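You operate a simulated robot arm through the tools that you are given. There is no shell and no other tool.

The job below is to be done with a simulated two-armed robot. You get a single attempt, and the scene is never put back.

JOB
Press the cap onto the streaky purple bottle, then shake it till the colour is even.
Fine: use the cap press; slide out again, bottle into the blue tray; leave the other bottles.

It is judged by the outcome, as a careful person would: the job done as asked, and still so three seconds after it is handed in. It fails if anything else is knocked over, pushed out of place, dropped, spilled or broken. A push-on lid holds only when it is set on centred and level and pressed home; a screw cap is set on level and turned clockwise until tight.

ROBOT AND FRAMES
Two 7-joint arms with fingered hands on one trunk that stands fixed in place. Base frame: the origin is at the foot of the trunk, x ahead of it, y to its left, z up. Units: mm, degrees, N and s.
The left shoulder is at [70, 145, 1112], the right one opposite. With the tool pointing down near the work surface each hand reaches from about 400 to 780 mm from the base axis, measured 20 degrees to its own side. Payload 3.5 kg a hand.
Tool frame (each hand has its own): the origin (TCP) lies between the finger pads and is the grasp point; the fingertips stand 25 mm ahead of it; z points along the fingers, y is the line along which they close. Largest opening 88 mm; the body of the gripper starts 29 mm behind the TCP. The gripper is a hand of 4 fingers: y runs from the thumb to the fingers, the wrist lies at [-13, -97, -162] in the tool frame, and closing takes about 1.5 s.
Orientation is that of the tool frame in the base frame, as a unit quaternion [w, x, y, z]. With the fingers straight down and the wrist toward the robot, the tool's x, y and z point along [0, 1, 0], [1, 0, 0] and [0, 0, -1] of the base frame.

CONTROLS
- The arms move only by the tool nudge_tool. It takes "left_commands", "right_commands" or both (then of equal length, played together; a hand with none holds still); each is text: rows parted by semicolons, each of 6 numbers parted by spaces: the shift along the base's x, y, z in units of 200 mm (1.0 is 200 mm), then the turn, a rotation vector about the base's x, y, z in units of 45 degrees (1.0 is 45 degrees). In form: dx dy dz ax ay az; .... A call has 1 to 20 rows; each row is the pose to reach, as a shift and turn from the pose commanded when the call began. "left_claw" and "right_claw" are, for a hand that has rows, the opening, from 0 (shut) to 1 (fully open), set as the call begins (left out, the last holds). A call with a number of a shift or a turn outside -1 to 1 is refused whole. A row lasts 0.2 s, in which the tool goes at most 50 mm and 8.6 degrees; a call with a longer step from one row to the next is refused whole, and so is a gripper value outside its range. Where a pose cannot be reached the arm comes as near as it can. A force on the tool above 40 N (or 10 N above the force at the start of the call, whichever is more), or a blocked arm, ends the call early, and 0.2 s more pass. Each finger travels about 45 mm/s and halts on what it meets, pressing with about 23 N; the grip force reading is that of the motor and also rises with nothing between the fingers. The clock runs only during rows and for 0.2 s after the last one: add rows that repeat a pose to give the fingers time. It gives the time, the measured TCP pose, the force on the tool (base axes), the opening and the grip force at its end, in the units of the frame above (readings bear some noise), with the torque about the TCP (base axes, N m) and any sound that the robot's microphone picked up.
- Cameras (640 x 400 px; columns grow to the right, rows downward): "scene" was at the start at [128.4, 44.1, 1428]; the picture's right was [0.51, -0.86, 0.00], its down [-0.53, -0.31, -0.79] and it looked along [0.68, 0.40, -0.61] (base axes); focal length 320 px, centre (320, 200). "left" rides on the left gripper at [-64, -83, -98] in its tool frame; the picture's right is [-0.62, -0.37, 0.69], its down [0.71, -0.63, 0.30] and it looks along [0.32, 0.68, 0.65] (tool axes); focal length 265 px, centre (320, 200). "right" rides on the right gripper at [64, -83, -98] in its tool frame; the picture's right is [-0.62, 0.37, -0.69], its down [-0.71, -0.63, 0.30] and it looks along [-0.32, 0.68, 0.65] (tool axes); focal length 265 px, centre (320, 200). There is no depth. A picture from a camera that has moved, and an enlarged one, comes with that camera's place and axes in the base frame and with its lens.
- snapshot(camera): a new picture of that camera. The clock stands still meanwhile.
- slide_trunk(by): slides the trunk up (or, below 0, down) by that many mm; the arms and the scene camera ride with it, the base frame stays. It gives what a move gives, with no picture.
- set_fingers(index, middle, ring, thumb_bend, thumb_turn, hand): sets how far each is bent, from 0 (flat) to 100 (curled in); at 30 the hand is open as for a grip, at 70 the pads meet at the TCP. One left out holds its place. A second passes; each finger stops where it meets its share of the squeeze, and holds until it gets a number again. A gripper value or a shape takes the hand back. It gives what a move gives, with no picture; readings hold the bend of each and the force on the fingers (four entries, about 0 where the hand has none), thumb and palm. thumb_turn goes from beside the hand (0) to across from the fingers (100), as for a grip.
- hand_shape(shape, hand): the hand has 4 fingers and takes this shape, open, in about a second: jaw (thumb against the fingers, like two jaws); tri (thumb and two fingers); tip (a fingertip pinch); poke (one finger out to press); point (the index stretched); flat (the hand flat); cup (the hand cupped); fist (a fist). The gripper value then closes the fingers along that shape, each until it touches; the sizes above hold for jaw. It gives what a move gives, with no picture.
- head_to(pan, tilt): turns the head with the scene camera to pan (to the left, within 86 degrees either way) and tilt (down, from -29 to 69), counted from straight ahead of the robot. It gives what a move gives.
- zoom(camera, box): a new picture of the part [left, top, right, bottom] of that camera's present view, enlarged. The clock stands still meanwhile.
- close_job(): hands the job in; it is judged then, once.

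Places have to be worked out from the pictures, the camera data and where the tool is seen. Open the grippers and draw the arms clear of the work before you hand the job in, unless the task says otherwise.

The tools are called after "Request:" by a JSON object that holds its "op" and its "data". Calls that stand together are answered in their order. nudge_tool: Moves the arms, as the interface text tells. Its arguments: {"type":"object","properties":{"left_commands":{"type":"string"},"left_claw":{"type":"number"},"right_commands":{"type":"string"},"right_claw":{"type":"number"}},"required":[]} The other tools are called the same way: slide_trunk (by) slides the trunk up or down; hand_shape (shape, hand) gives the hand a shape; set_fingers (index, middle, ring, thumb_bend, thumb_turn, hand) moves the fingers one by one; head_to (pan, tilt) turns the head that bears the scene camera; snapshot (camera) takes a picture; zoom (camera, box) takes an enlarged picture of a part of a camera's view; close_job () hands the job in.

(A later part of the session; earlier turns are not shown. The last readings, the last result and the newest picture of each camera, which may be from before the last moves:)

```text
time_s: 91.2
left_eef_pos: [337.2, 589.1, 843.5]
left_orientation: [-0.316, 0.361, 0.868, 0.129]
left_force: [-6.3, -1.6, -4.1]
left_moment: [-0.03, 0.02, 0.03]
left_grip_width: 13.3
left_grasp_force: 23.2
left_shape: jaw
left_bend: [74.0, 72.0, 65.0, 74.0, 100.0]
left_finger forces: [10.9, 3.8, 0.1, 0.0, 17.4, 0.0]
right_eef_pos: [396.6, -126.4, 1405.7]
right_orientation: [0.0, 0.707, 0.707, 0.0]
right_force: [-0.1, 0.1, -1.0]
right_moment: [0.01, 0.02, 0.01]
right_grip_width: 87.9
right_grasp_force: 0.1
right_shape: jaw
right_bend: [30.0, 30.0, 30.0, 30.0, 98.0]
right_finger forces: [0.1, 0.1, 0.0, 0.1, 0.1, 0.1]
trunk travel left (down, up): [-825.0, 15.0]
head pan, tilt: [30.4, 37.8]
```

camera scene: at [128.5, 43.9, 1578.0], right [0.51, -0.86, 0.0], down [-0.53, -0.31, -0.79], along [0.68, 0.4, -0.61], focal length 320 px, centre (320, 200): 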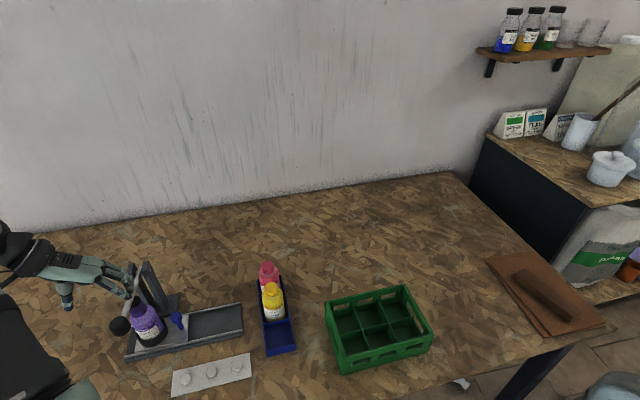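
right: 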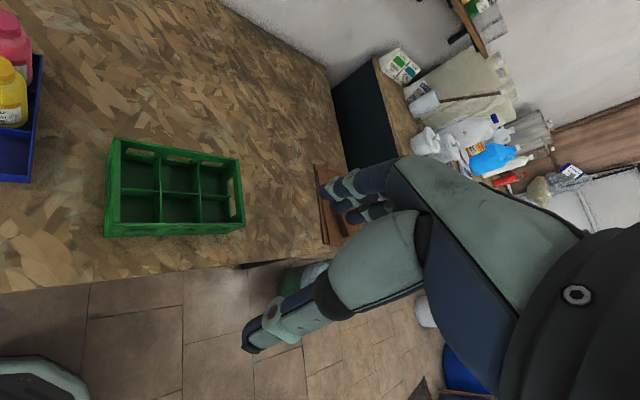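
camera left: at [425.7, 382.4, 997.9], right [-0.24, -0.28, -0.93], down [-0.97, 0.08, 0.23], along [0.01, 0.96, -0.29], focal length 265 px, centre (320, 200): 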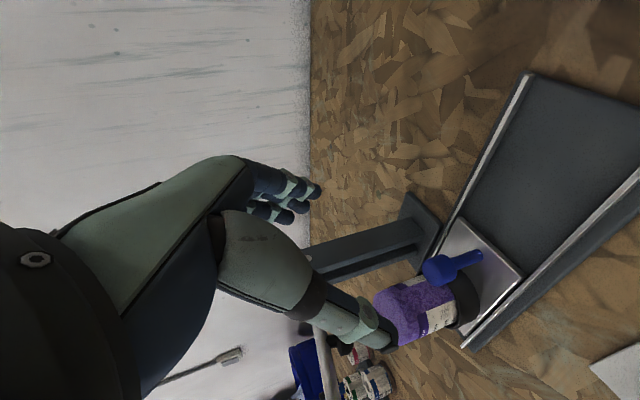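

Gripped. Sliding the carriage back out along the rail, first 60 mm with force monitoring.

Request:
{"op": "nudge_tool", "data": {"left_commands": "0.036 -0.034 0 0 0 0; 0.073 -0.068 0 0 0 0; 0.109 -0.103 0 0 0 0; 0.146 -0.137 0 0 0 0; 0.182 -0.171 0 0 0 0; 0.219 -0.205 0 0 0 0; 0.219 -0.205 0 0 0 0"}}

Request:
{"op": "snapshot", "data": {"camera": "left"}}

```text
time_s: 92.8
left_eef_pos: [384.8, 548.3, 846.5]
left_orientation: [-0.315, 0.36, 0.868, 0.133]
left_force: [-2.6, -3.6, 1.0]
left_moment: [0.01, 0.03, -0.06]
left_grip_width: 11.5
left_grasp_force: 22.6
left_shape: jaw
left_bend: [75.0, 73.0, 72.0, 80.0, 100.0]
left_finger forces: [0.0, 0.0, 2.7, 0.0, 5.5, 0.0]
right_eef_pos: [397.1, -129.2, 1406.5]
right_orientation: [0.001, 0.707, 0.707, -0.001]
right_force: [0.4, -1.0, 0.5]
right_moment: [0.0, 0.0, -0.01]
right_grip_width: 87.9
right_grasp_force: 0.1
right_shape: jaw
right_bend: [30.0, 30.0, 30.0, 30.0, 98.0]
right_finger forces: [0.0, 0.0, 0.1, 0.1, 0.0, 0.1]
trunk travel left (down, up): [-825.0, 15.0]
head pan, tilt: [30.4, 37.8]
```

```text
taken
camera left: at [403.4, 409.7, 880.8], right [-0.24, -0.28, -0.93], down [-0.97, 0.08, 0.22], along [0.02, 0.96, -0.29], focal length 265 px, centre (320, 200)
```

left: 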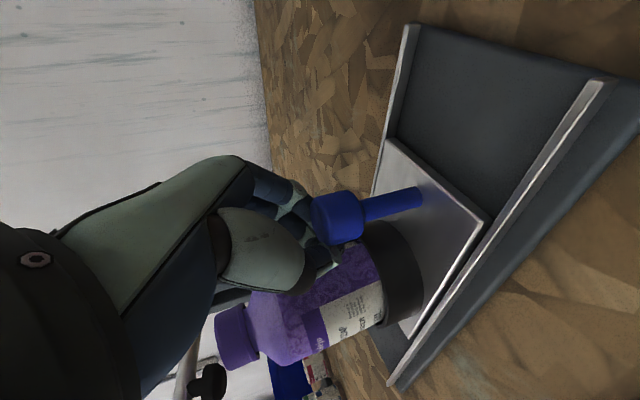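

The carriage is coming out; the fingers have slipped behind the knob and are hooking it from the bottle side. Continuing 25 mm and checking.

Request:
{"op": "nudge_tool", "data": {"left_commands": "0.03 -0.028 0 0 0 0; 0.06 -0.056 0 0 0 0; 0.091 -0.085 0 0 0 0; 0.091 -0.085 0 0 0 0"}}

Request:
{"op": "zoom", "data": {"camera": "left", "box": [200, 160, 440, 380]}}

Request:
{"op": "snapshot", "data": {"camera": "scene"}}

```text
time_s: 93.8
left_eef_pos: [400.0, 530.6, 845.2]
left_orientation: [-0.316, 0.361, 0.868, 0.133]
left_force: [-1.7, -3.6, 3.0]
left_moment: [0.03, 0.02, -0.05]
left_grip_width: 10.8
left_grasp_force: 23.2
left_shape: jaw
left_bend: [75.0, 73.0, 72.0, 80.0, 100.0]
left_finger forces: [0.1, 0.0, 2.9, 0.0, 4.2, 0.0]
right_eef_pos: [397.3, -128.9, 1405.5]
right_orientation: [0.0, 0.707, 0.707, -0.001]
right_force: [0.4, 0.8, -0.2]
right_moment: [-0.01, -0.01, 0.04]
right_grip_width: 87.7
right_grasp_force: 0.1
right_shape: jaw
right_bend: [30.0, 30.0, 30.0, 30.0, 98.0]
right_finger forces: [0.1, 0.1, 0.0, 0.1, 0.1, 0.0]
trunk travel left (down, up): [-825.0, 15.0]
head pan, tilt: [30.4, 37.8]
```

```text
1.82 times, centred on (320, 270) of left
camera zoom: at [420.6, 391.9, 880.0], right [-0.24, -0.28, -0.93], down [-0.97, 0.08, 0.23], along [0.01, 0.96, -0.29], focal length 483 px, centre (320, 73)
```

zoom: 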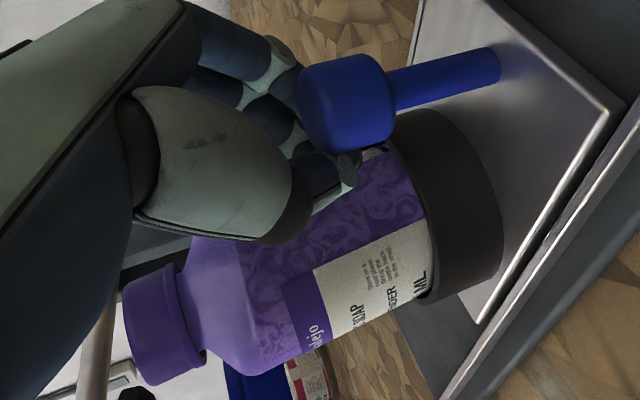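

```text
taken
camera scene: at [127.6, 42.9, 1578.1], right [0.51, -0.86, 0.0], down [-0.53, -0.31, -0.79], along [0.68, 0.4, -0.61], focal length 320 px, centre (320, 200)
```

scene: 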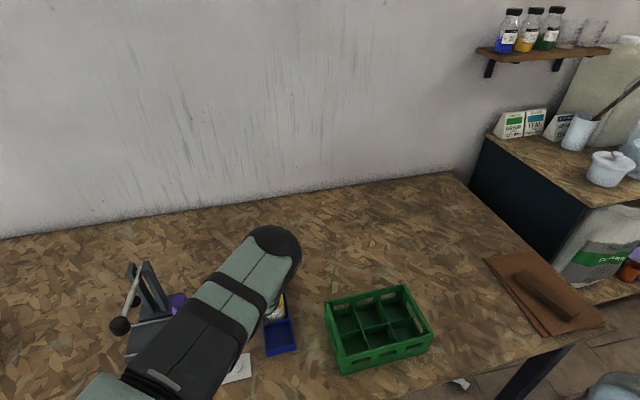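

The closed fingers are now pushing the knob outward from behind, which works well. About 20 mm remains to the original loading position; pushing that.

Request:
{"op": "nudge_tool", "data": {"left_commands": "0.027 -0.025 0 0 0 0; 0.053 -0.05 0 0 0 0; 0.08 -0.075 0 0 0 0; 0.08 -0.075 0 0 0 0"}}

Request:
{"op": "snapshot", "data": {"camera": "left"}}

```text
time_s: 94.8
left_eef_pos: [412.5, 516.5, 844.8]
left_orientation: [-0.318, 0.359, 0.868, 0.13]
left_force: [-14.3, 6.7, 2.9]
left_moment: [-0.02, -0.03, -0.13]
left_grip_width: 11.4
left_grasp_force: 23.0
left_shape: jaw
left_bend: [75.0, 73.0, 71.0, 80.0, 100.0]
left_finger forces: [0.0, 0.0, 0.6, 0.0, 13.9, 0.0]
right_eef_pos: [392.7, -126.5, 1405.3]
right_orientation: [0.001, 0.707, 0.707, 0.0]
right_force: [-0.5, 0.8, -0.1]
right_moment: [0.0, 0.0, 0.01]
right_grip_width: 87.9
right_grasp_force: 0.0
right_shape: jaw
right_bend: [30.0, 30.0, 30.0, 30.0, 98.0]
right_finger forces: [0.1, 0.0, 0.0, 0.0, 0.0, 0.0]
trunk travel left (down, up): [-825.0, 15.0]
head pan, tilt: [30.4, 37.8]
```

```text
taken
camera left: at [433.0, 379.3, 879.2], right [-0.24, -0.28, -0.93], down [-0.97, 0.08, 0.23], along [0.01, 0.96, -0.29], focal length 265 px, centre (320, 200)
```

left: 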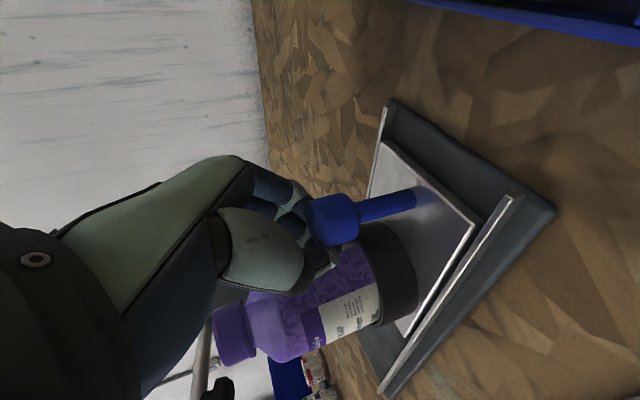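

A firm 15 N stop shows the carriage is fully out. Relieving slightly, then lifting the closed fingers straight up clear of the knob.

Request:
{"op": "nudge_tool", "data": {"left_commands": "-0.009 0.0085 0 0 0 0; -0.009 0.0085 0.03 0 0 0; -0.009 0.0085 0.1 0 0 0; -0.009 0.0085 0.2 0 0 0; -0.009 0.0085 0.35 0 0 0; -0.009 0.0085 0.5 0 0 0; -0.009 0.0085 0.5 0 0 0"}}

Request:
{"op": "snapshot", "data": {"camera": "left"}}

Request:
{"op": "snapshot", "data": {"camera": "scene"}}

```text
time_s: 96.4
left_eef_pos: [415.7, 517.4, 944.2]
left_orientation: [-0.316, 0.362, 0.867, 0.131]
left_force: [-0.4, -0.9, -0.1]
left_moment: [0.0, 0.0, 0.01]
left_grip_width: 10.7
left_grasp_force: 23.2
left_shape: jaw
left_bend: [75.0, 73.0, 71.0, 79.0, 100.0]
left_finger forces: [0.0, 0.1, 0.0, 0.1, 0.1, 0.0]
right_eef_pos: [396.6, -127.3, 1405.8]
right_orientation: [0.0, 0.707, 0.707, 0.0]
right_force: [0.6, 0.2, 0.3]
right_moment: [0.03, -0.02, 0.01]
right_grip_width: 88.1
right_grasp_force: 0.0
right_shape: jaw
right_bend: [30.0, 30.0, 30.0, 30.0, 98.0]
right_finger forces: [0.0, 0.0, 0.0, 0.0, 0.0, 0.0]
trunk travel left (down, up): [-825.0, 15.0]
head pan, tilt: [30.4, 37.8]
```

```text
taken
camera left: at [436.1, 379.3, 978.8], right [-0.24, -0.28, -0.93], down [-0.97, 0.08, 0.23], along [0.01, 0.96, -0.29], focal length 265 px, centre (320, 200)
```

left: 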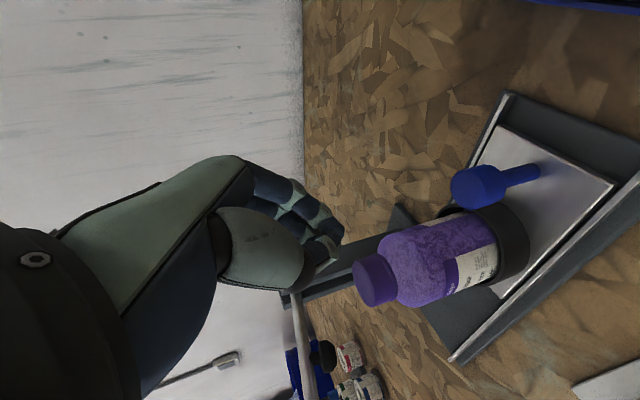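

```text
taken
camera scene: at [128.7, 44.2, 1578.0], right [0.51, -0.86, 0.0], down [-0.53, -0.31, -0.79], along [0.68, 0.4, -0.61], focal length 320 px, centre (320, 200)
```

scene: 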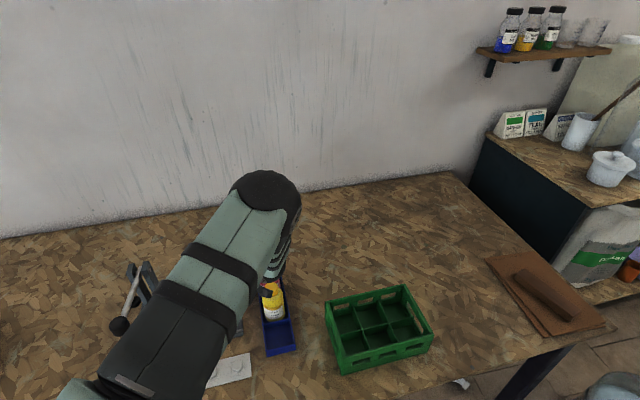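

The bottle stands upright with its pressed cap and the carriage is out. Now I prepare to grasp the bottle body from the side: un-tilt, go up to the clear point, then turn.

Request:
{"op": "nudge_tool", "data": {"left_commands": "-0.08 -0.04 0.121 -0.105 -0.105 0; -0.16 -0.079 0.243 -0.21 -0.21 0; -0.239 -0.118 0.364 -0.314 -0.314 0; -0.319 -0.158 0.486 -0.419 -0.419 0; -0.399 -0.197 0.607 -0.524 -0.524 0; -0.4785 -0.237 0.729 -0.6285 -0.6285 0; -0.4785 -0.237 0.729 -0.6285 -0.6285 0", "left_claw": 0.8}}

Request:
{"op": "nudge_tool", "data": {"left_commands": "0 0 0 0 0 -0.18; 0 0 0 0 0 -0.36; 0 0 0 0 0 -0.54; 0 0 0 0 0 -0.72; 0 0 0 0 0 -0.9; 0 0 0 0 0 -0.98; 0 0 0 0 0 -0.98"}}

Request:
{"op": "nudge_tool", "data": {"left_commands": "0 0 0 0 0 -0.18; 0 0 0 0 0 -0.36; 0 0 0 0 0 -0.54; 0 0 0 0 0 -0.72; 0 0 0 0 0 -0.9; 0 0 0 0 0 -0.98; 0 0 0 0 0 -0.98"}}

Request:
{"op": "zoom", "data": {"camera": "scene", "box": [120, 265, 312, 385]}}

```text
time_s: 98.0
left_eef_pos: [320.1, 470.9, 1090.5]
left_orientation: [0.001, 0.385, 0.923, 0.0]
left_force: [-0.6, 0.0, 0.6]
left_moment: [0.02, 0.02, 0.0]
left_grip_width: 70.0
left_grasp_force: 0.0
left_shape: jaw
left_bend: [27.0, 34.0, 32.0, 49.0, 99.0]
left_finger forces: [0.1, 0.0, 0.1, 0.0, 0.1, 0.0]
right_eef_pos: [398.0, -127.1, 1404.8]
right_orientation: [0.0, 0.707, 0.707, -0.001]
right_force: [0.5, -0.7, 0.9]
right_moment: [-0.03, -0.03, -0.03]
right_grip_width: 87.9
right_grasp_force: 0.1
right_shape: jaw
right_bend: [30.0, 30.0, 30.0, 30.0, 98.0]
right_finger forces: [0.1, 0.0, 0.1, 0.0, 0.0, 0.0]
trunk travel left (down, up): [-825.0, 15.0]
head pan, tilt: [30.4, 37.8]
```

```text
time_s: 99.6
left_eef_pos: [318.8, 470.2, 1090.3]
left_orientation: [0.0, 0.703, 0.711, 0.0]
left_force: [-0.6, 0.2, 0.3]
left_moment: [-0.01, 0.03, 0.01]
left_grip_width: 69.9
left_grasp_force: 0.0
left_shape: jaw
left_bend: [27.0, 34.0, 32.0, 49.0, 99.0]
left_finger forces: [0.0, 0.1, 0.1, 0.1, 0.1, 0.1]
right_eef_pos: [397.5, -127.4, 1405.3]
right_orientation: [-0.001, 0.707, 0.707, 0.0]
right_force: [-0.7, -0.2, 0.0]
right_moment: [-0.03, 0.0, 0.0]
right_grip_width: 87.7
right_grasp_force: 0.1
right_shape: jaw
right_bend: [30.0, 30.0, 30.0, 30.0, 98.0]
right_finger forces: [0.0, 0.0, 0.0, 0.0, 0.1, 0.0]
trunk travel left (down, up): [-825.0, 15.0]
head pan, tilt: [30.4, 37.8]
```

```text
time_s: 101.2
left_eef_pos: [319.3, 471.1, 1090.4]
left_orientation: [0.001, 0.918, 0.395, 0.001]
left_force: [-1.3, 0.1, -0.5]
left_moment: [0.02, -0.02, 0.01]
left_grip_width: 70.1
left_grasp_force: 0.1
left_shape: jaw
left_bend: [27.0, 34.0, 32.0, 49.0, 99.0]
left_finger forces: [0.0, 0.0, 0.1, 0.0, 0.1, 0.0]
right_eef_pos: [397.2, -126.5, 1404.9]
right_orientation: [0.0, 0.707, 0.707, 0.0]
right_force: [-0.6, -0.1, -0.4]
right_moment: [0.02, 0.01, -0.01]
right_grip_width: 87.9
right_grasp_force: 0.0
right_shape: jaw
right_bend: [30.0, 30.0, 30.0, 30.0, 98.0]
right_finger forces: [0.1, 0.1, 0.1, 0.1, 0.0, 0.0]
trunk travel left (down, up): [-825.0, 15.0]
head pan, tilt: [30.4, 37.8]
```

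```text
3.33 times, centred on (216, 325) of scene
camera zoom: at [128.1, 43.9, 1578.0], right [0.51, -0.86, 0.0], down [-0.53, -0.31, -0.79], along [0.68, 0.4, -0.61], focal length 1067 px, centre (667, -217)
```

zoom: 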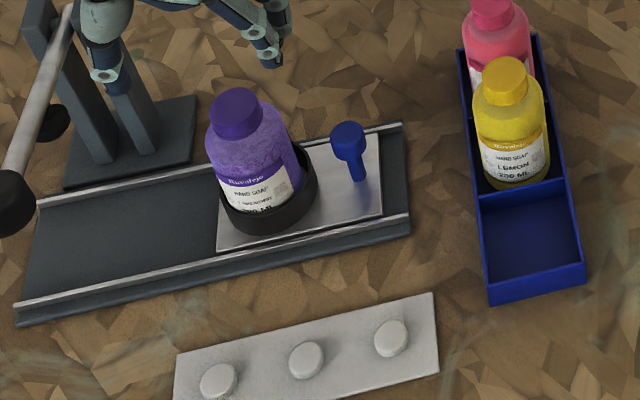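

Everything is back in place and the cap sits down like the yellow bottle's. Now tilting the hand 60° here in free space (fingers pointing forward and down) to test the side-grasp orientation.

Request:
{"op": "nudge_tool", "data": {"left_commands": "0 0 0 0.1215 -0.1141 0; 0 0 0 0.243 -0.228 0; 0 0 0 0.3645 -0.342 0; 0 0 0 0.486 -0.4565 0; 0 0 0 0.6075 -0.5706 0; 0 0 0 0.729 -0.6847 0; 0 0 0 0.8505 -0.7988 0; 0 0 0 0.972 -0.913 0; 0 0 0 0.972 -0.913 0"}}

Request:
{"op": "snapshot", "data": {"camera": "scene"}}

Request:
{"op": "snapshot", "data": {"camera": "left"}}

```text
time_s: 103.2
left_eef_pos: [319.4, 469.8, 1088.9]
left_orientation: [-0.199, 0.794, 0.344, 0.459]
left_force: [0.3, 0.4, 0.6]
left_moment: [-0.01, 0.01, 0.01]
left_grip_width: 70.2
left_grasp_force: 0.0
left_shape: jaw
left_bend: [27.0, 34.0, 32.0, 49.0, 99.0]
left_finger forces: [0.0, 0.0, 0.1, 0.1, 0.0, 0.0]
right_eef_pos: [397.3, -128.1, 1405.2]
right_orientation: [0.0, 0.707, 0.708, 0.0]
right_force: [-0.1, 0.5, -0.4]
right_moment: [-0.04, 0.01, -0.01]
right_grip_width: 87.6
right_grasp_force: 0.1
right_shape: jaw
right_bend: [30.0, 30.0, 30.0, 30.0, 98.0]
right_finger forces: [0.0, 0.1, 0.0, 0.0, 0.0, 0.1]
trunk travel left (down, up): [-825.0, 15.0]
head pan, tilt: [30.4, 37.8]
```

```text
taken
camera scene: at [128.6, 43.8, 1578.0], right [0.51, -0.86, 0.0], down [-0.53, -0.31, -0.79], along [0.68, 0.4, -0.61], focal length 320 px, centre (320, 200)
```

scene: 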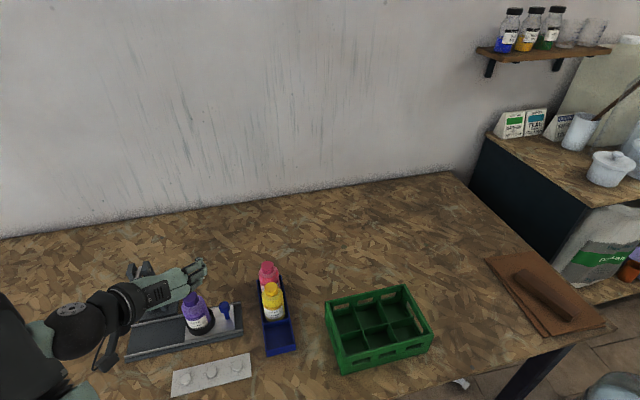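

```text
taken
camera left: at [178.0, 442.1, 1083.8], right [-0.07, 0.47, -0.88], down [-0.03, 0.88, 0.47], along [1.0, 0.06, -0.05], focal length 265 px, centre (320, 200)
```

left: 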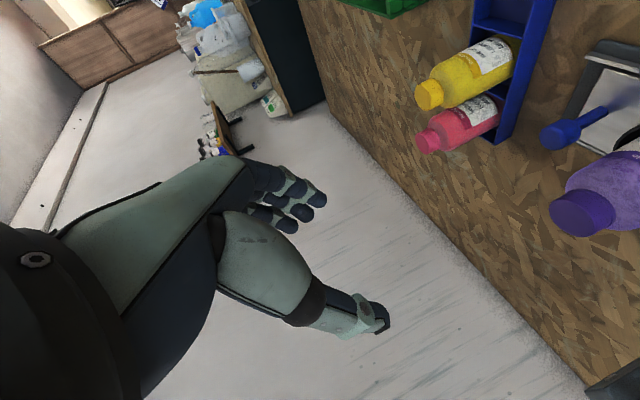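

The orientation is reachable and the hand points forward over the press front. Moving down to a pre-grasp point behind the bottle and checking clearances from the lever handle.

Request:
{"op": "nudge_tool", "data": {"left_commands": "-0.02 0.012 -0.15 0 0 0; -0.04 0.024 -0.3 0 0 0; -0.06 0.036 -0.45 0 0 0; -0.08 0.048 -0.6 0 0 0; -0.096 0.058 -0.75 0 0 0; -0.096 0.058 -0.75 0 0 0"}}

Request:
{"op": "snapshot", "data": {"camera": "scene"}}

Request:
{"op": "snapshot", "data": {"camera": "left"}}

```text
time_s: 104.6
left_eef_pos: [302.2, 487.2, 942.4]
left_orientation: [-0.199, 0.796, 0.343, 0.458]
left_force: [-0.7, -0.1, -1.0]
left_moment: [-0.02, 0.0, 0.0]
left_grip_width: 70.3
left_grasp_force: 0.1
left_shape: jaw
left_bend: [27.0, 34.0, 32.0, 49.0, 99.0]
left_finger forces: [0.1, 0.0, 0.0, 0.0, 0.1, 0.1]
left hand out of reach, approached as far as the arm can: row 4, 5, 6
right_eef_pos: [398.3, -126.2, 1404.8]
right_orientation: [0.0, 0.707, 0.707, 0.0]
right_force: [0.5, -0.6, 0.2]
right_moment: [0.0, 0.0, -0.01]
right_grip_width: 88.0
right_grasp_force: 0.2
right_shape: jaw
right_bend: [30.0, 30.0, 30.0, 30.0, 98.0]
right_finger forces: [0.0, 0.2, 0.0, 0.1, 0.1, 0.0]
trunk travel left (down, up): [-825.0, 15.0]
head pan, tilt: [30.4, 37.8]
```

```text
taken
camera scene: at [128.7, 43.3, 1578.0], right [0.51, -0.86, 0.0], down [-0.53, -0.31, -0.79], along [0.68, 0.4, -0.61], focal length 320 px, centre (320, 200)
```

scene: 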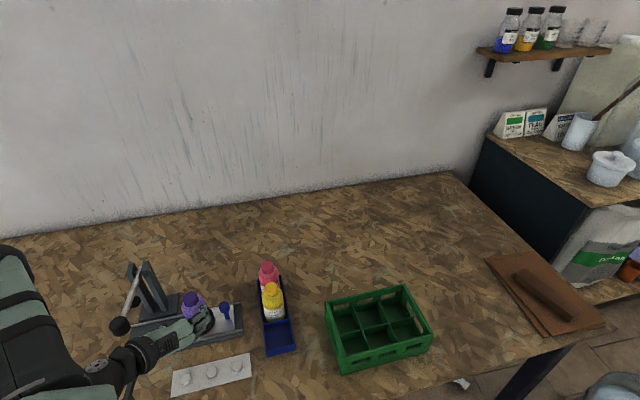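

```text
taken
camera left: at [160.6, 459.7, 937.2], right [-0.07, 0.46, -0.88], down [-0.03, 0.88, 0.47], along [1.0, 0.06, -0.05], focal length 265 px, centre (320, 200)
```

left: 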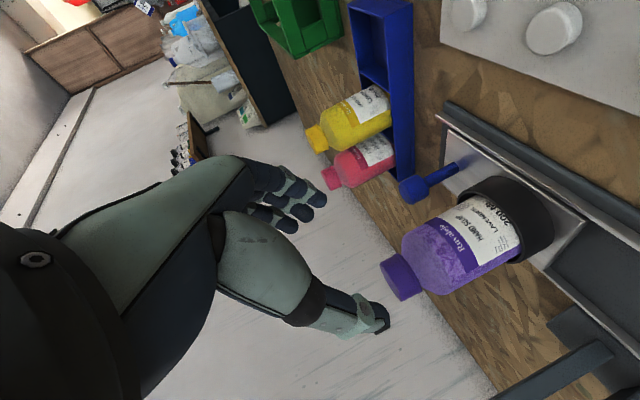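

Slightly beyond the folded reach there, but it's clear of everything. Moving forward and down to 60 mm short of the bottle.

Request:
{"op": "nudge_tool", "data": {"left_commands": "0.035 0.035 -0.08 0 0 0; 0.07 0.07 -0.16 0 0 0; 0.11 0.12 -0.24 0 0 0; 0.148 0.158 -0.315 0 0 0; 0.148 0.158 -0.315 0 0 0"}}

Request:
{"op": "snapshot", "data": {"camera": "scene"}}

Request:
{"op": "snapshot", "data": {"camera": "left"}}

```text
time_s: 105.8
left_eef_pos: [333.7, 520.9, 877.9]
left_orientation: [-0.2, 0.795, 0.343, 0.458]
left_force: [-0.5, -0.2, -0.8]
left_moment: [0.04, 0.01, -0.01]
left_grip_width: 70.5
left_grasp_force: 0.0
left_shape: jaw
left_bend: [27.0, 34.0, 32.0, 49.0, 99.0]
left_finger forces: [0.0, 0.0, 0.0, 0.0, 0.0, 0.0]
right_eef_pos: [396.9, -127.9, 1404.5]
right_orientation: [-0.001, 0.707, 0.707, 0.0]
right_force: [0.3, -0.6, 0.2]
right_moment: [-0.01, -0.01, -0.02]
right_grip_width: 87.9
right_grasp_force: 0.0
right_shape: jaw
right_bend: [30.0, 30.0, 30.0, 30.0, 98.0]
right_finger forces: [0.0, 0.0, 0.0, 0.0, 0.0, 0.0]
trunk travel left (down, up): [-825.0, 15.0]
head pan, tilt: [30.4, 37.8]
```

```text
taken
camera scene: at [128.9, 43.8, 1578.0], right [0.51, -0.86, 0.0], down [-0.53, -0.31, -0.79], along [0.68, 0.4, -0.61], focal length 320 px, centre (320, 200)
```

scene: 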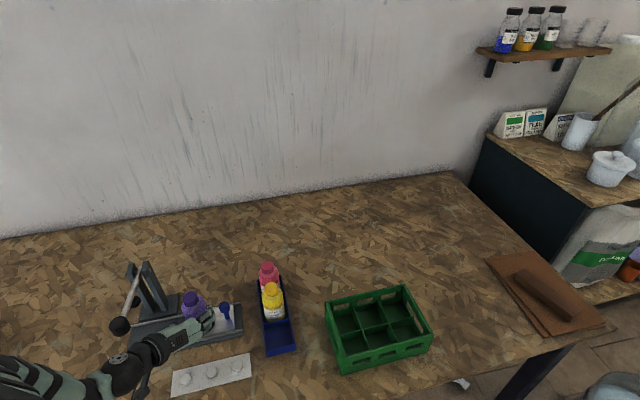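

```text
taken
camera left: at [191.6, 492.0, 872.5], right [-0.07, 0.47, -0.88], down [-0.03, 0.88, 0.47], along [1.0, 0.06, -0.05], focal length 265 px, centre (320, 200)
```

left: 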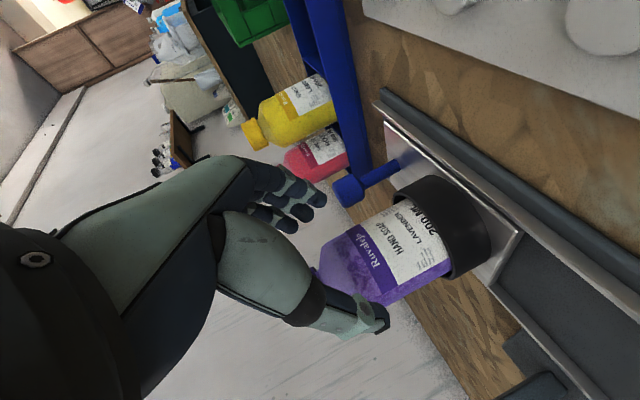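

Close now. Zooming in to measure the bottle axis relative to the fingers.

Request:
{"op": "zoom", "data": {"camera": "left", "box": [290, 150, 530, 330]}}

Request:
{"op": "zoom", "data": {"camera": "scene", "box": [110, 280, 254, 370]}}

```text
2.22 times, centred on (410, 240) of left
camera zoom: at [191.6, 492.0, 872.5], right [-0.07, 0.47, -0.88], down [-0.03, 0.88, 0.47], along [1.0, 0.06, -0.05], focal length 590 px, centre (120, 111)
```

zoom: 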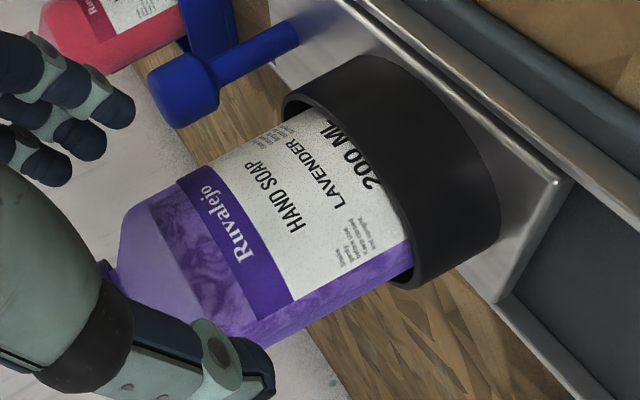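

```text
4.44 times, centred on (182, 325) of scene
camera zoom: at [128.9, 43.8, 1578.0], right [0.51, -0.86, 0.0], down [-0.53, -0.31, -0.79], along [0.68, 0.4, -0.61], focal length 1422 px, centre (933, -356)
```

zoom: 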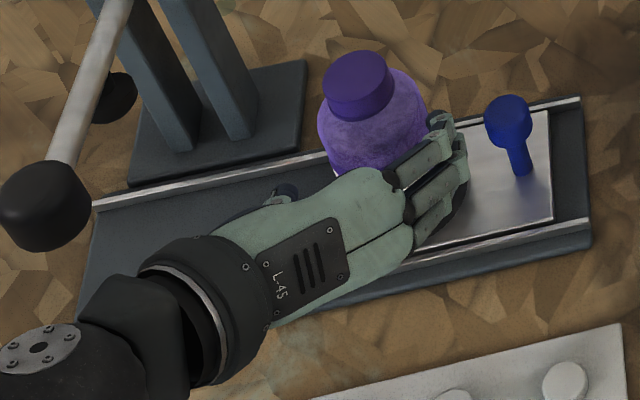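

The bottle axis is near (371,558) with about 59 mm diameter; a slightly flatter hand (75° tilt) will keep the palm clear of the cap. Rotating another 15° and lowering to z≈843 here.

Request:
{"op": "nudge_tool", "data": {"left_commands": "0.003 -0.003 -0.05 0.081 -0.076 0; 0.005 -0.005 -0.11 0.162 -0.152 0; 0.0075 -0.007 -0.175 0.243 -0.228 0; 0.0075 -0.007 -0.175 0.243 -0.228 0"}}

Request:
{"op": "snapshot", "data": {"camera": "left"}}

Request:
{"op": "zoom", "data": {"camera": "scene", "box": [110, 280, 254, 370]}}

```text
time_s: 106.8
left_eef_pos: [322.2, 550.1, 834.6]
left_orientation: [-0.241, 0.729, 0.314, 0.559]
left_force: [0.6, -4.4, 1.9]
left_moment: [-0.01, -0.1, -0.19]
left_grip_width: 71.3
left_grasp_force: 0.1
left_shape: jaw
left_bend: [27.0, 32.0, 30.0, 49.0, 99.0]
left_finger forces: [0.8, 2.4, 0.8, 0.0, 0.1, 0.0]
left hand out of reach, approached as far as the arm can: row 1, 2, 3, 4
right_eef_pos: [397.4, -128.2, 1405.0]
right_orientation: [0.0, 0.707, 0.707, 0.0]
right_force: [-0.4, -0.3, -0.3]
right_moment: [0.01, 0.02, -0.01]
right_grip_width: 88.0
right_grasp_force: 0.0
right_shape: jaw
right_bend: [30.0, 30.0, 30.0, 30.0, 98.0]
right_finger forces: [0.0, 0.1, 0.0, 0.0, 0.0, 0.1]
trunk travel left (down, up): [-825.0, 15.0]
head pan, tilt: [30.4, 37.8]
```

```text
taken
camera left: at [185.4, 526.6, 799.0], right [0.08, 0.62, -0.78], down [-0.13, 0.78, 0.61], along [0.99, 0.05, 0.14], focal length 265 px, centre (320, 200)
```

left: 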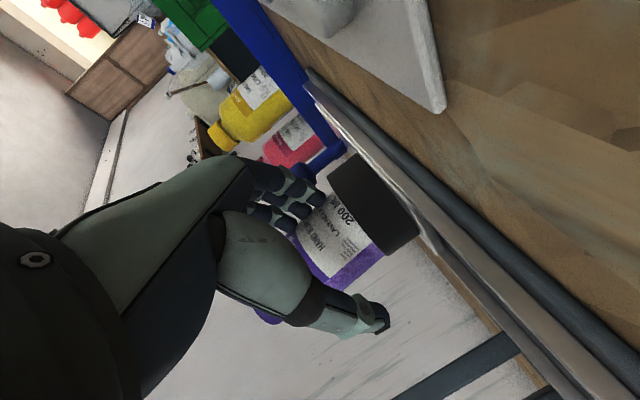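

```text
4.44 times, centred on (182, 325) of scene
camera zoom: at [128.4, 42.5, 1578.1], right [0.51, -0.86, 0.0], down [-0.53, -0.31, -0.79], along [0.68, 0.4, -0.61], focal length 1422 px, centre (933, -356)
```

zoom: 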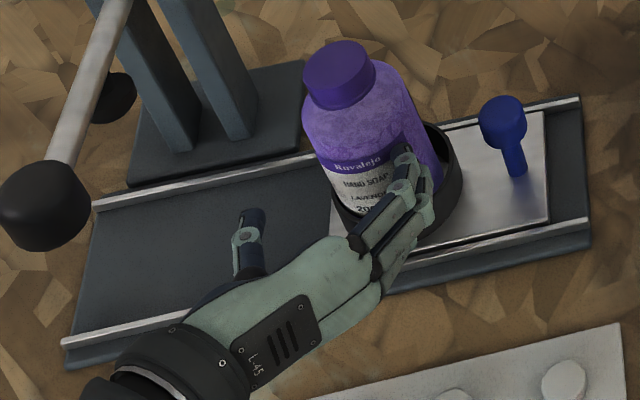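

The arm couldn't reach that flatter pose and drifted left, so the fingers are touching the bottle. I'm reversing that motion straight away to free it.

Request:
{"op": "nudge_tool", "data": {"left_commands": "0.01 -0.045 0.05 -0.06 0.057 0; 0.025 -0.09 0.11 -0.12 0.114 0; 0.04 -0.125 0.165 -0.18 0.171 0; 0.05 -0.155 0.22 -0.243 0.228 0; 0.05 -0.155 0.22 -0.243 0.228 0"}}

Request:
{"op": "zoom", "data": {"camera": "scene", "box": [110, 280, 254, 370]}}

Request:
{"op": "snapshot", "data": {"camera": "left"}}

```text
time_s: 108.0
left_eef_pos: [334.8, 520.0, 878.8]
left_orientation: [-0.199, 0.796, 0.343, 0.458]
left_force: [0.5, 0.5, 0.7]
left_moment: [0.0, 0.0, 0.0]
left_grip_width: 70.6
left_grasp_force: 0.1
left_shape: jaw
left_bend: [27.0, 34.0, 31.0, 49.0, 99.0]
left_finger forces: [0.0, 0.1, 0.0, 0.1, 0.1, 0.1]
right_eef_pos: [396.5, -127.4, 1403.5]
right_orientation: [0.0, 0.707, 0.707, 0.0]
right_force: [0.3, -0.6, 0.5]
right_moment: [0.03, 0.02, -0.01]
right_grip_width: 87.8
right_grasp_force: 0.0
right_shape: jaw
right_bend: [30.0, 30.0, 30.0, 30.0, 98.0]
right_finger forces: [0.1, 0.1, 0.1, 0.1, 0.0, 0.0]
trunk travel left (down, up): [-825.0, 15.0]
head pan, tilt: [30.4, 37.8]
```

```text
4.44 times, centred on (182, 325) of scene
camera zoom: at [128.3, 44.1, 1578.0], right [0.51, -0.86, 0.0], down [-0.53, -0.31, -0.79], along [0.68, 0.4, -0.61], focal length 1422 px, centre (933, -356)
```

zoom: 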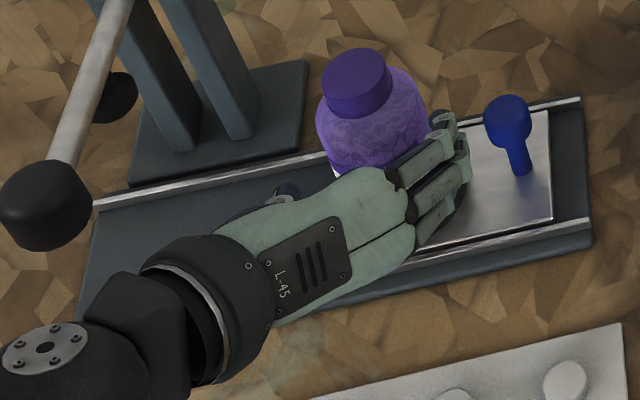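

```text
taken
camera left: at [192.1, 491.5, 872.6], right [-0.07, 0.46, -0.88], down [-0.03, 0.88, 0.47], along [1.0, 0.06, -0.05], focal length 265 px, centre (320, 200)
```

left: 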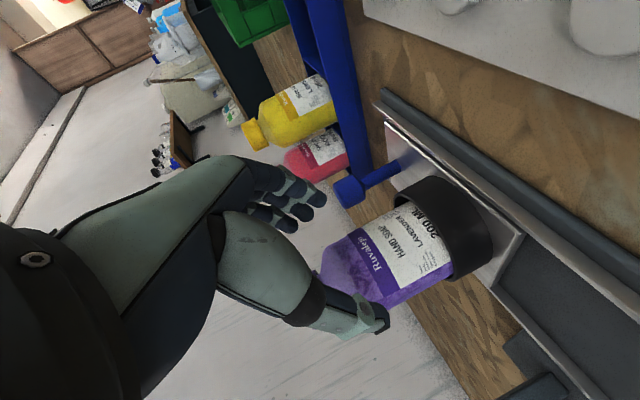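

The bottle is upright and unmoved. I'll keep the reachable 60° tilt and stop a little short so the palm clears the cap; advancing half-way first to check the arm tracks.

Request:
{"op": "nudge_tool", "data": {"left_commands": "0.023 0.023 -0.023 0 0 0; 0.047 0.047 -0.047 0 0 0; 0.07 0.07 -0.07 0 0 0; 0.07 0.07 -0.07 0 0 0"}}

Request:
{"op": "zoom", "data": {"camera": "scene", "box": [110, 280, 254, 370]}}

Request:
{"op": "snapshot", "data": {"camera": "left"}}

```text
time_s: 109.0
left_eef_pos: [347.4, 534.2, 864.1]
left_orientation: [-0.199, 0.795, 0.343, 0.459]
left_force: [0.2, -1.3, 0.4]
left_moment: [0.0, 0.0, 0.01]
left_grip_width: 70.5
left_grasp_force: 0.1
left_shape: jaw
left_bend: [27.0, 34.0, 31.0, 49.0, 99.0]
left_finger forces: [0.0, 0.1, 0.1, 0.0, 0.0, 0.1]
right_eef_pos: [397.1, -127.7, 1406.0]
right_orientation: [0.001, 0.708, 0.707, 0.0]
right_force: [-0.1, 0.2, 0.6]
right_moment: [-0.02, -0.02, -0.04]
right_grip_width: 87.9
right_grasp_force: 0.1
right_shape: jaw
right_bend: [30.0, 30.0, 30.0, 30.0, 98.0]
right_finger forces: [0.0, 0.1, 0.1, 0.0, 0.0, 0.0]
trunk travel left (down, up): [-825.0, 15.0]
head pan, tilt: [30.4, 37.8]
```

```text
4.44 times, centred on (182, 325) of scene
camera zoom: at [128.3, 44.0, 1578.0], right [0.51, -0.86, 0.0], down [-0.53, -0.31, -0.79], along [0.68, 0.4, -0.61], focal length 1422 px, centre (933, -356)
```

zoom: 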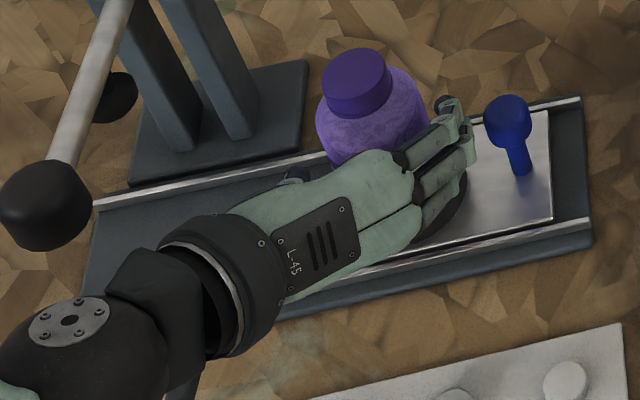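

```text
taken
camera left: at [205.8, 505.7, 857.8], right [-0.07, 0.46, -0.88], down [-0.03, 0.88, 0.47], along [1.0, 0.06, -0.05], focal length 265 px, centre (320, 200)
```

left: 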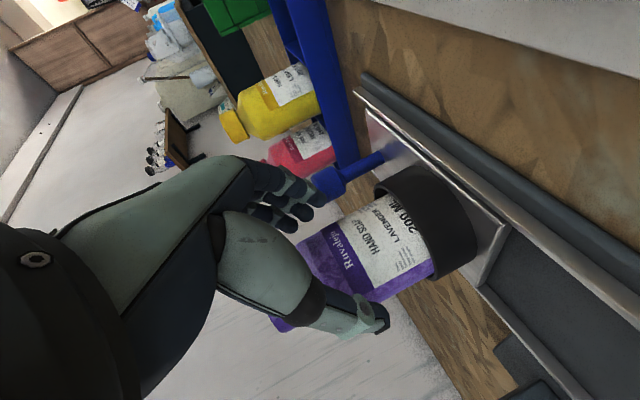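

Tracking well with no contact. Advancing the remaining way in two small steps.

Request:
{"op": "nudge_tool", "data": {"left_commands": "0.018 0.018 -0.018 0 0 0; 0.036 0.036 -0.036 0 0 0; 0.036 0.036 -0.036 0 0 0"}}

Request:
{"op": "nudge_tool", "data": {"left_commands": "0.017 0.017 -0.018 0 0 0; 0.034 0.033 -0.036 0 0 0; 0.034 0.033 -0.036 0 0 0"}}

Request:
{"op": "zoom", "data": {"camera": "scene", "box": [150, 280, 246, 340]}}

Request:
{"op": "snapshot", "data": {"camera": "left"}}

```text
time_s: 109.8
left_eef_pos: [354.3, 541.7, 855.8]
left_orientation: [-0.198, 0.796, 0.342, 0.459]
left_force: [-0.1, 0.9, 0.1]
left_moment: [0.02, 0.03, 0.0]
left_grip_width: 70.4
left_grasp_force: 0.0
left_shape: jaw
left_bend: [27.0, 34.0, 31.0, 49.0, 99.0]
left_finger forces: [0.1, 0.1, 0.1, 0.0, 0.1, 0.0]
right_eef_pos: [397.6, -127.3, 1405.3]
right_orientation: [0.0, 0.707, 0.708, 0.001]
right_force: [-0.2, -0.6, 0.0]
right_moment: [0.0, -0.02, 0.02]
right_grip_width: 88.0
right_grasp_force: 0.1
right_shape: jaw
right_bend: [30.0, 30.0, 30.0, 30.0, 98.0]
right_finger forces: [0.0, 0.0, 0.0, 0.0, 0.0, 0.0]
trunk travel left (down, up): [-825.0, 15.0]
head pan, tilt: [30.4, 37.8]
```

```text
time_s: 110.6
left_eef_pos: [361.6, 549.3, 849.9]
left_orientation: [-0.199, 0.796, 0.342, 0.459]
left_force: [-0.6, 0.6, 0.3]
left_moment: [0.03, 0.0, 0.01]
left_grip_width: 70.3
left_grasp_force: 0.0
left_shape: jaw
left_bend: [27.0, 34.0, 31.0, 49.0, 99.0]
left_finger forces: [0.0, 0.0, 0.1, 0.0, 0.0, 0.1]
right_eef_pos: [397.5, -126.8, 1405.5]
right_orientation: [-0.001, 0.707, 0.707, 0.0]
right_force: [0.6, -0.1, 0.2]
right_moment: [0.04, 0.0, 0.04]
right_grip_width: 87.9
right_grasp_force: 0.0
right_shape: jaw
right_bend: [30.0, 30.0, 30.0, 30.0, 98.0]
right_finger forces: [0.0, 0.0, 0.1, 0.1, 0.0, 0.0]
trunk travel left (down, up): [-825.0, 15.0]
head pan, tilt: [30.4, 37.8]
```

```text
6.67 times, centred on (198, 310) of scene
camera zoom: at [128.3, 44.0, 1578.0], right [0.51, -0.86, 0.0], down [-0.53, -0.31, -0.79], along [0.68, 0.4, -0.61], focal length 2133 px, centre (1133, -533)
```

zoom: 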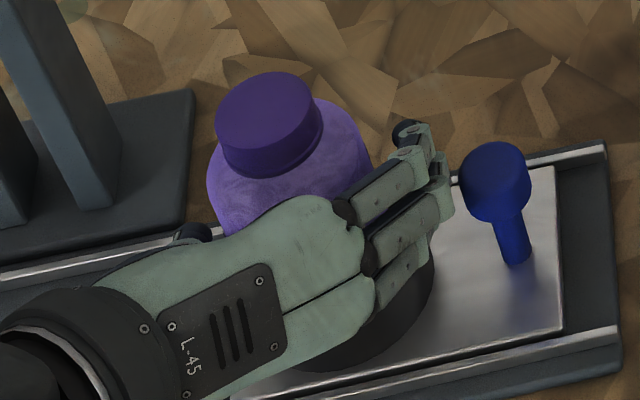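

```text
taken
camera left: at [220.7, 521.3, 843.2], right [-0.07, 0.47, -0.88], down [-0.03, 0.88, 0.47], along [1.0, 0.06, -0.05], focal length 265 px, centre (320, 200)
```

left: 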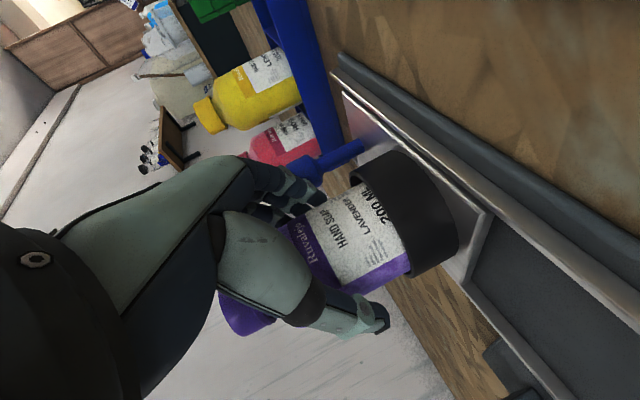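

Fingers and thumb straddle the bottle with no contact, clear of the knob. Closing the grip on the body.

Request:
{"op": "nudge_tool", "data": {"left_commands": "0 0 0 0 0 0; 0 0 0 0 0 0; 0 0 0 0 0 0; 0 0 0 0 0 0; 0 0 0 0 0 0; 0 0 0 0 0 0; 0 0 0 0 0 0", "left_claw": 0.0}}

Request:
{"op": "zoom", "data": {"camera": "scene", "box": [150, 280, 246, 340]}}

Request:
{"op": "snapshot", "data": {"camera": "left"}}

```text
time_s: 112.2
left_eef_pos: [363.4, 547.5, 848.0]
left_orientation: [-0.199, 0.795, 0.342, 0.459]
left_force: [-0.1, 0.1, 0.0]
left_moment: [0.01, 0.04, 0.01]
left_grip_width: 49.1
left_grasp_force: 22.8
left_shape: jaw
left_bend: [74.0, 43.0, 40.0, 66.0, 100.0]
left_finger forces: [11.7, 6.3, 2.7, 0.1, 21.0, 0.0]
right_eef_pos: [397.0, -127.1, 1405.4]
right_orientation: [0.001, 0.707, 0.707, 0.0]
right_force: [0.2, -0.4, 0.2]
right_moment: [-0.01, 0.0, -0.02]
right_grip_width: 87.8
right_grasp_force: 0.2
right_shape: jaw
right_bend: [30.0, 30.0, 30.0, 30.0, 98.0]
right_finger forces: [0.0, 0.0, 0.0, 0.0, 0.0, 0.0]
trunk travel left (down, up): [-825.0, 15.0]
head pan, tilt: [30.4, 37.8]
```

```text
6.67 times, centred on (198, 310) of scene
camera zoom: at [128.3, 44.2, 1578.0], right [0.51, -0.86, 0.0], down [-0.53, -0.31, -0.79], along [0.68, 0.4, -0.61], focal length 2133 px, centre (1133, -533)
```

zoom: 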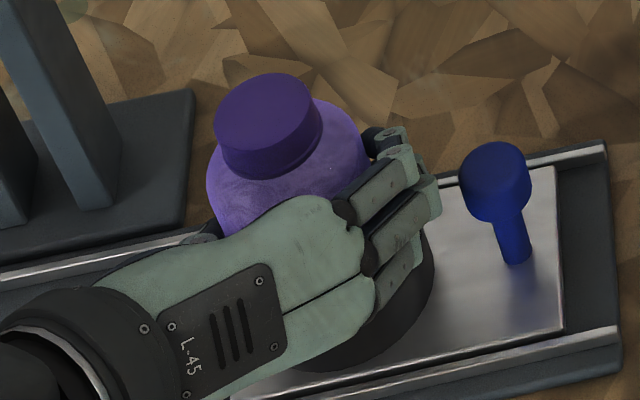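

```text
taken
camera left: at [220.7, 521.4, 843.1], right [-0.07, 0.47, -0.88], down [-0.03, 0.88, 0.47], along [1.0, 0.06, -0.05], focal length 265 px, centre (320, 200)
```

left: 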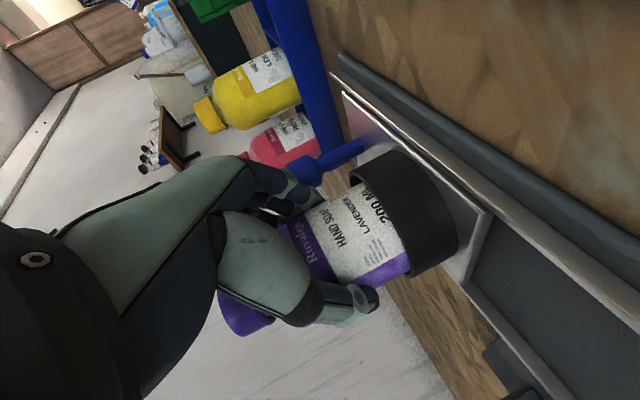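

Firm four-point grip (thumb 21 N, fingers 11.7/6.3/2.7) and the bottle hasn't shifted. Lifting slowly out of the cup.

Request:
{"op": "nudge_tool", "data": {"left_commands": "0 0 0.03 0 0 0; 0 0 0.06 0 0 0; 0 0 0.09 0 0 0; 0 0 0.12 0 0 0; 0 0 0.15 0 0 0; 0 0 0.15 0 0 0"}}

Request:
{"op": "zoom", "data": {"camera": "scene", "box": [150, 270, 246, 330]}}

Request:
{"op": "snapshot", "data": {"camera": "left"}}

```text
time_s: 113.6
left_eef_pos: [362.3, 548.0, 879.0]
left_orientation: [-0.199, 0.796, 0.342, 0.459]
left_force: [-0.5, -1.1, -2.0]
left_moment: [-0.05, 0.04, 0.0]
left_grip_width: 49.0
left_grasp_force: 23.2
left_shape: jaw
left_bend: [74.0, 43.0, 41.0, 66.0, 99.0]
left_finger forces: [12.1, 6.2, 2.8, 0.1, 21.1, 0.0]
right_eef_pos: [396.9, -126.7, 1404.5]
right_orientation: [-0.001, 0.707, 0.707, 0.0]
right_force: [-0.5, -0.5, -0.3]
right_moment: [0.01, -0.01, -0.01]
right_grip_width: 88.1
right_grasp_force: 0.1
right_shape: jaw
right_bend: [30.0, 30.0, 30.0, 30.0, 98.0]
right_finger forces: [0.0, 0.1, 0.0, 0.0, 0.1, 0.0]
trunk travel left (down, up): [-825.0, 15.0]
head pan, tilt: [30.4, 37.8]
```

```text
6.67 times, centred on (198, 300) of scene
camera zoom: at [128.6, 44.6, 1578.0], right [0.51, -0.86, 0.0], down [-0.53, -0.31, -0.79], along [0.68, 0.4, -0.61], focal length 2133 px, centre (1133, -467)
```

zoom: 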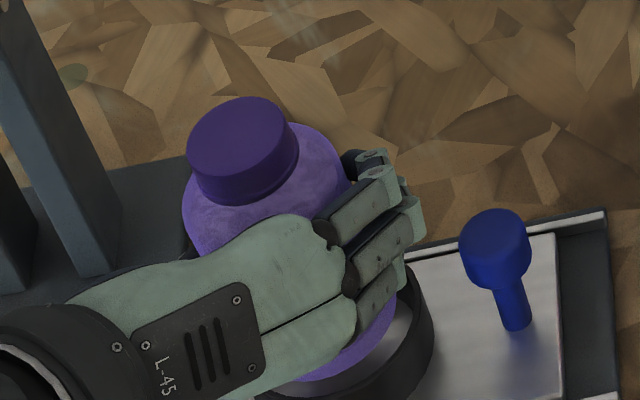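

```text
taken
camera left: at [220.0, 520.6, 873.4], right [-0.07, 0.46, -0.88], down [-0.03, 0.88, 0.47], along [1.0, 0.06, -0.05], focal length 265 px, centre (320, 200)
```

left: 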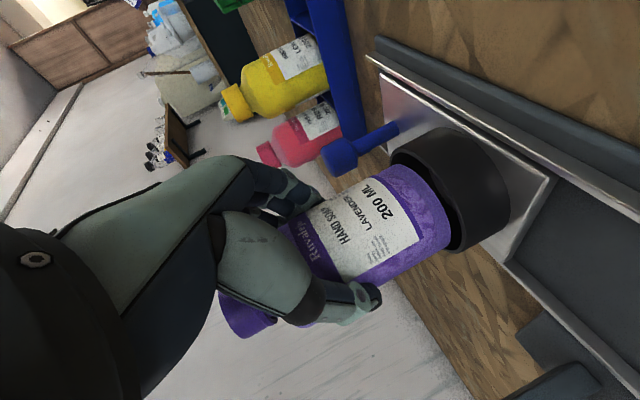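

The bottle lifts out cleanly with the hand (about 2 N weight). Raising it and moving to clear space away from the lever and the other bottles for shaking.

Request:
{"op": "nudge_tool", "data": {"left_commands": "0 0 0.15 0 0 0; 0 0 0.3 0 0 0; 0.04 -0.08 0.45 0 0 0; 0.09 -0.17 0.6 0 0 0; 0.14 -0.26 0.72 0 0 0; 0.19 -0.34 0.8 0 0 0; 0.19 -0.34 0.8 0 0 0"}}

Request:
{"op": "snapshot", "data": {"camera": "scene"}}

Request:
{"op": "snapshot", "data": {"camera": "left"}}

```text
time_s: 115.2
left_eef_pos: [397.9, 482.6, 1039.9]
left_orientation: [-0.199, 0.795, 0.342, 0.459]
left_force: [1.3, 0.2, -1.2]
left_moment: [0.01, 0.02, 0.01]
left_grip_width: 48.6
left_grasp_force: 22.5
left_shape: jaw
left_bend: [74.0, 43.0, 41.0, 66.0, 99.0]
left_finger forces: [12.0, 6.1, 2.8, 0.0, 21.3, 0.0]
right_eef_pos: [398.4, -125.8, 1404.8]
right_orientation: [0.0, 0.707, 0.708, 0.001]
right_force: [1.0, -0.2, -0.4]
right_moment: [0.03, 0.03, 0.01]
right_grip_width: 87.7
right_grasp_force: 0.1
right_shape: jaw
right_bend: [30.0, 30.0, 30.0, 30.0, 98.0]
right_finger forces: [0.0, 0.0, 0.1, 0.0, 0.0, 0.0]
trunk travel left (down, up): [-825.0, 15.0]
head pan, tilt: [30.4, 37.8]
```

```text
taken
camera scene: at [128.5, 44.9, 1578.0], right [0.51, -0.86, 0.0], down [-0.53, -0.31, -0.79], along [0.68, 0.4, -0.61], focal length 320 px, centre (320, 200)
```

scene: 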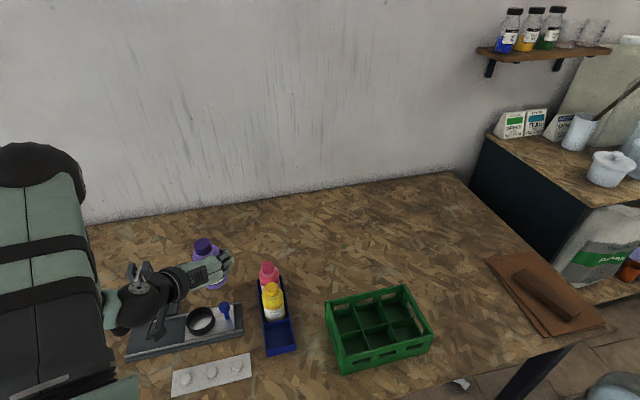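

```text
taken
camera left: at [257.0, 453.3, 1033.2], right [-0.07, 0.46, -0.88], down [-0.03, 0.88, 0.47], along [1.0, 0.06, -0.05], focal length 265 px, centre (320, 200)
```

left: 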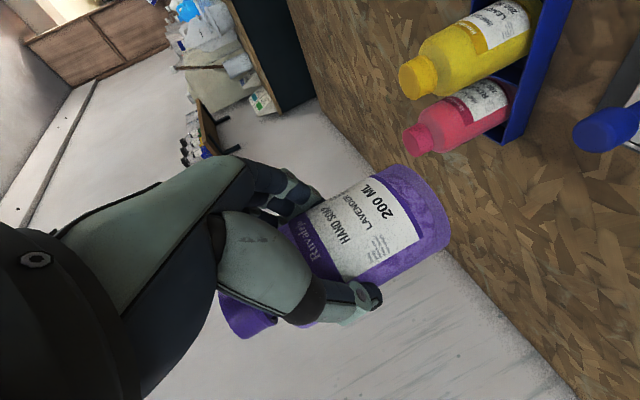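

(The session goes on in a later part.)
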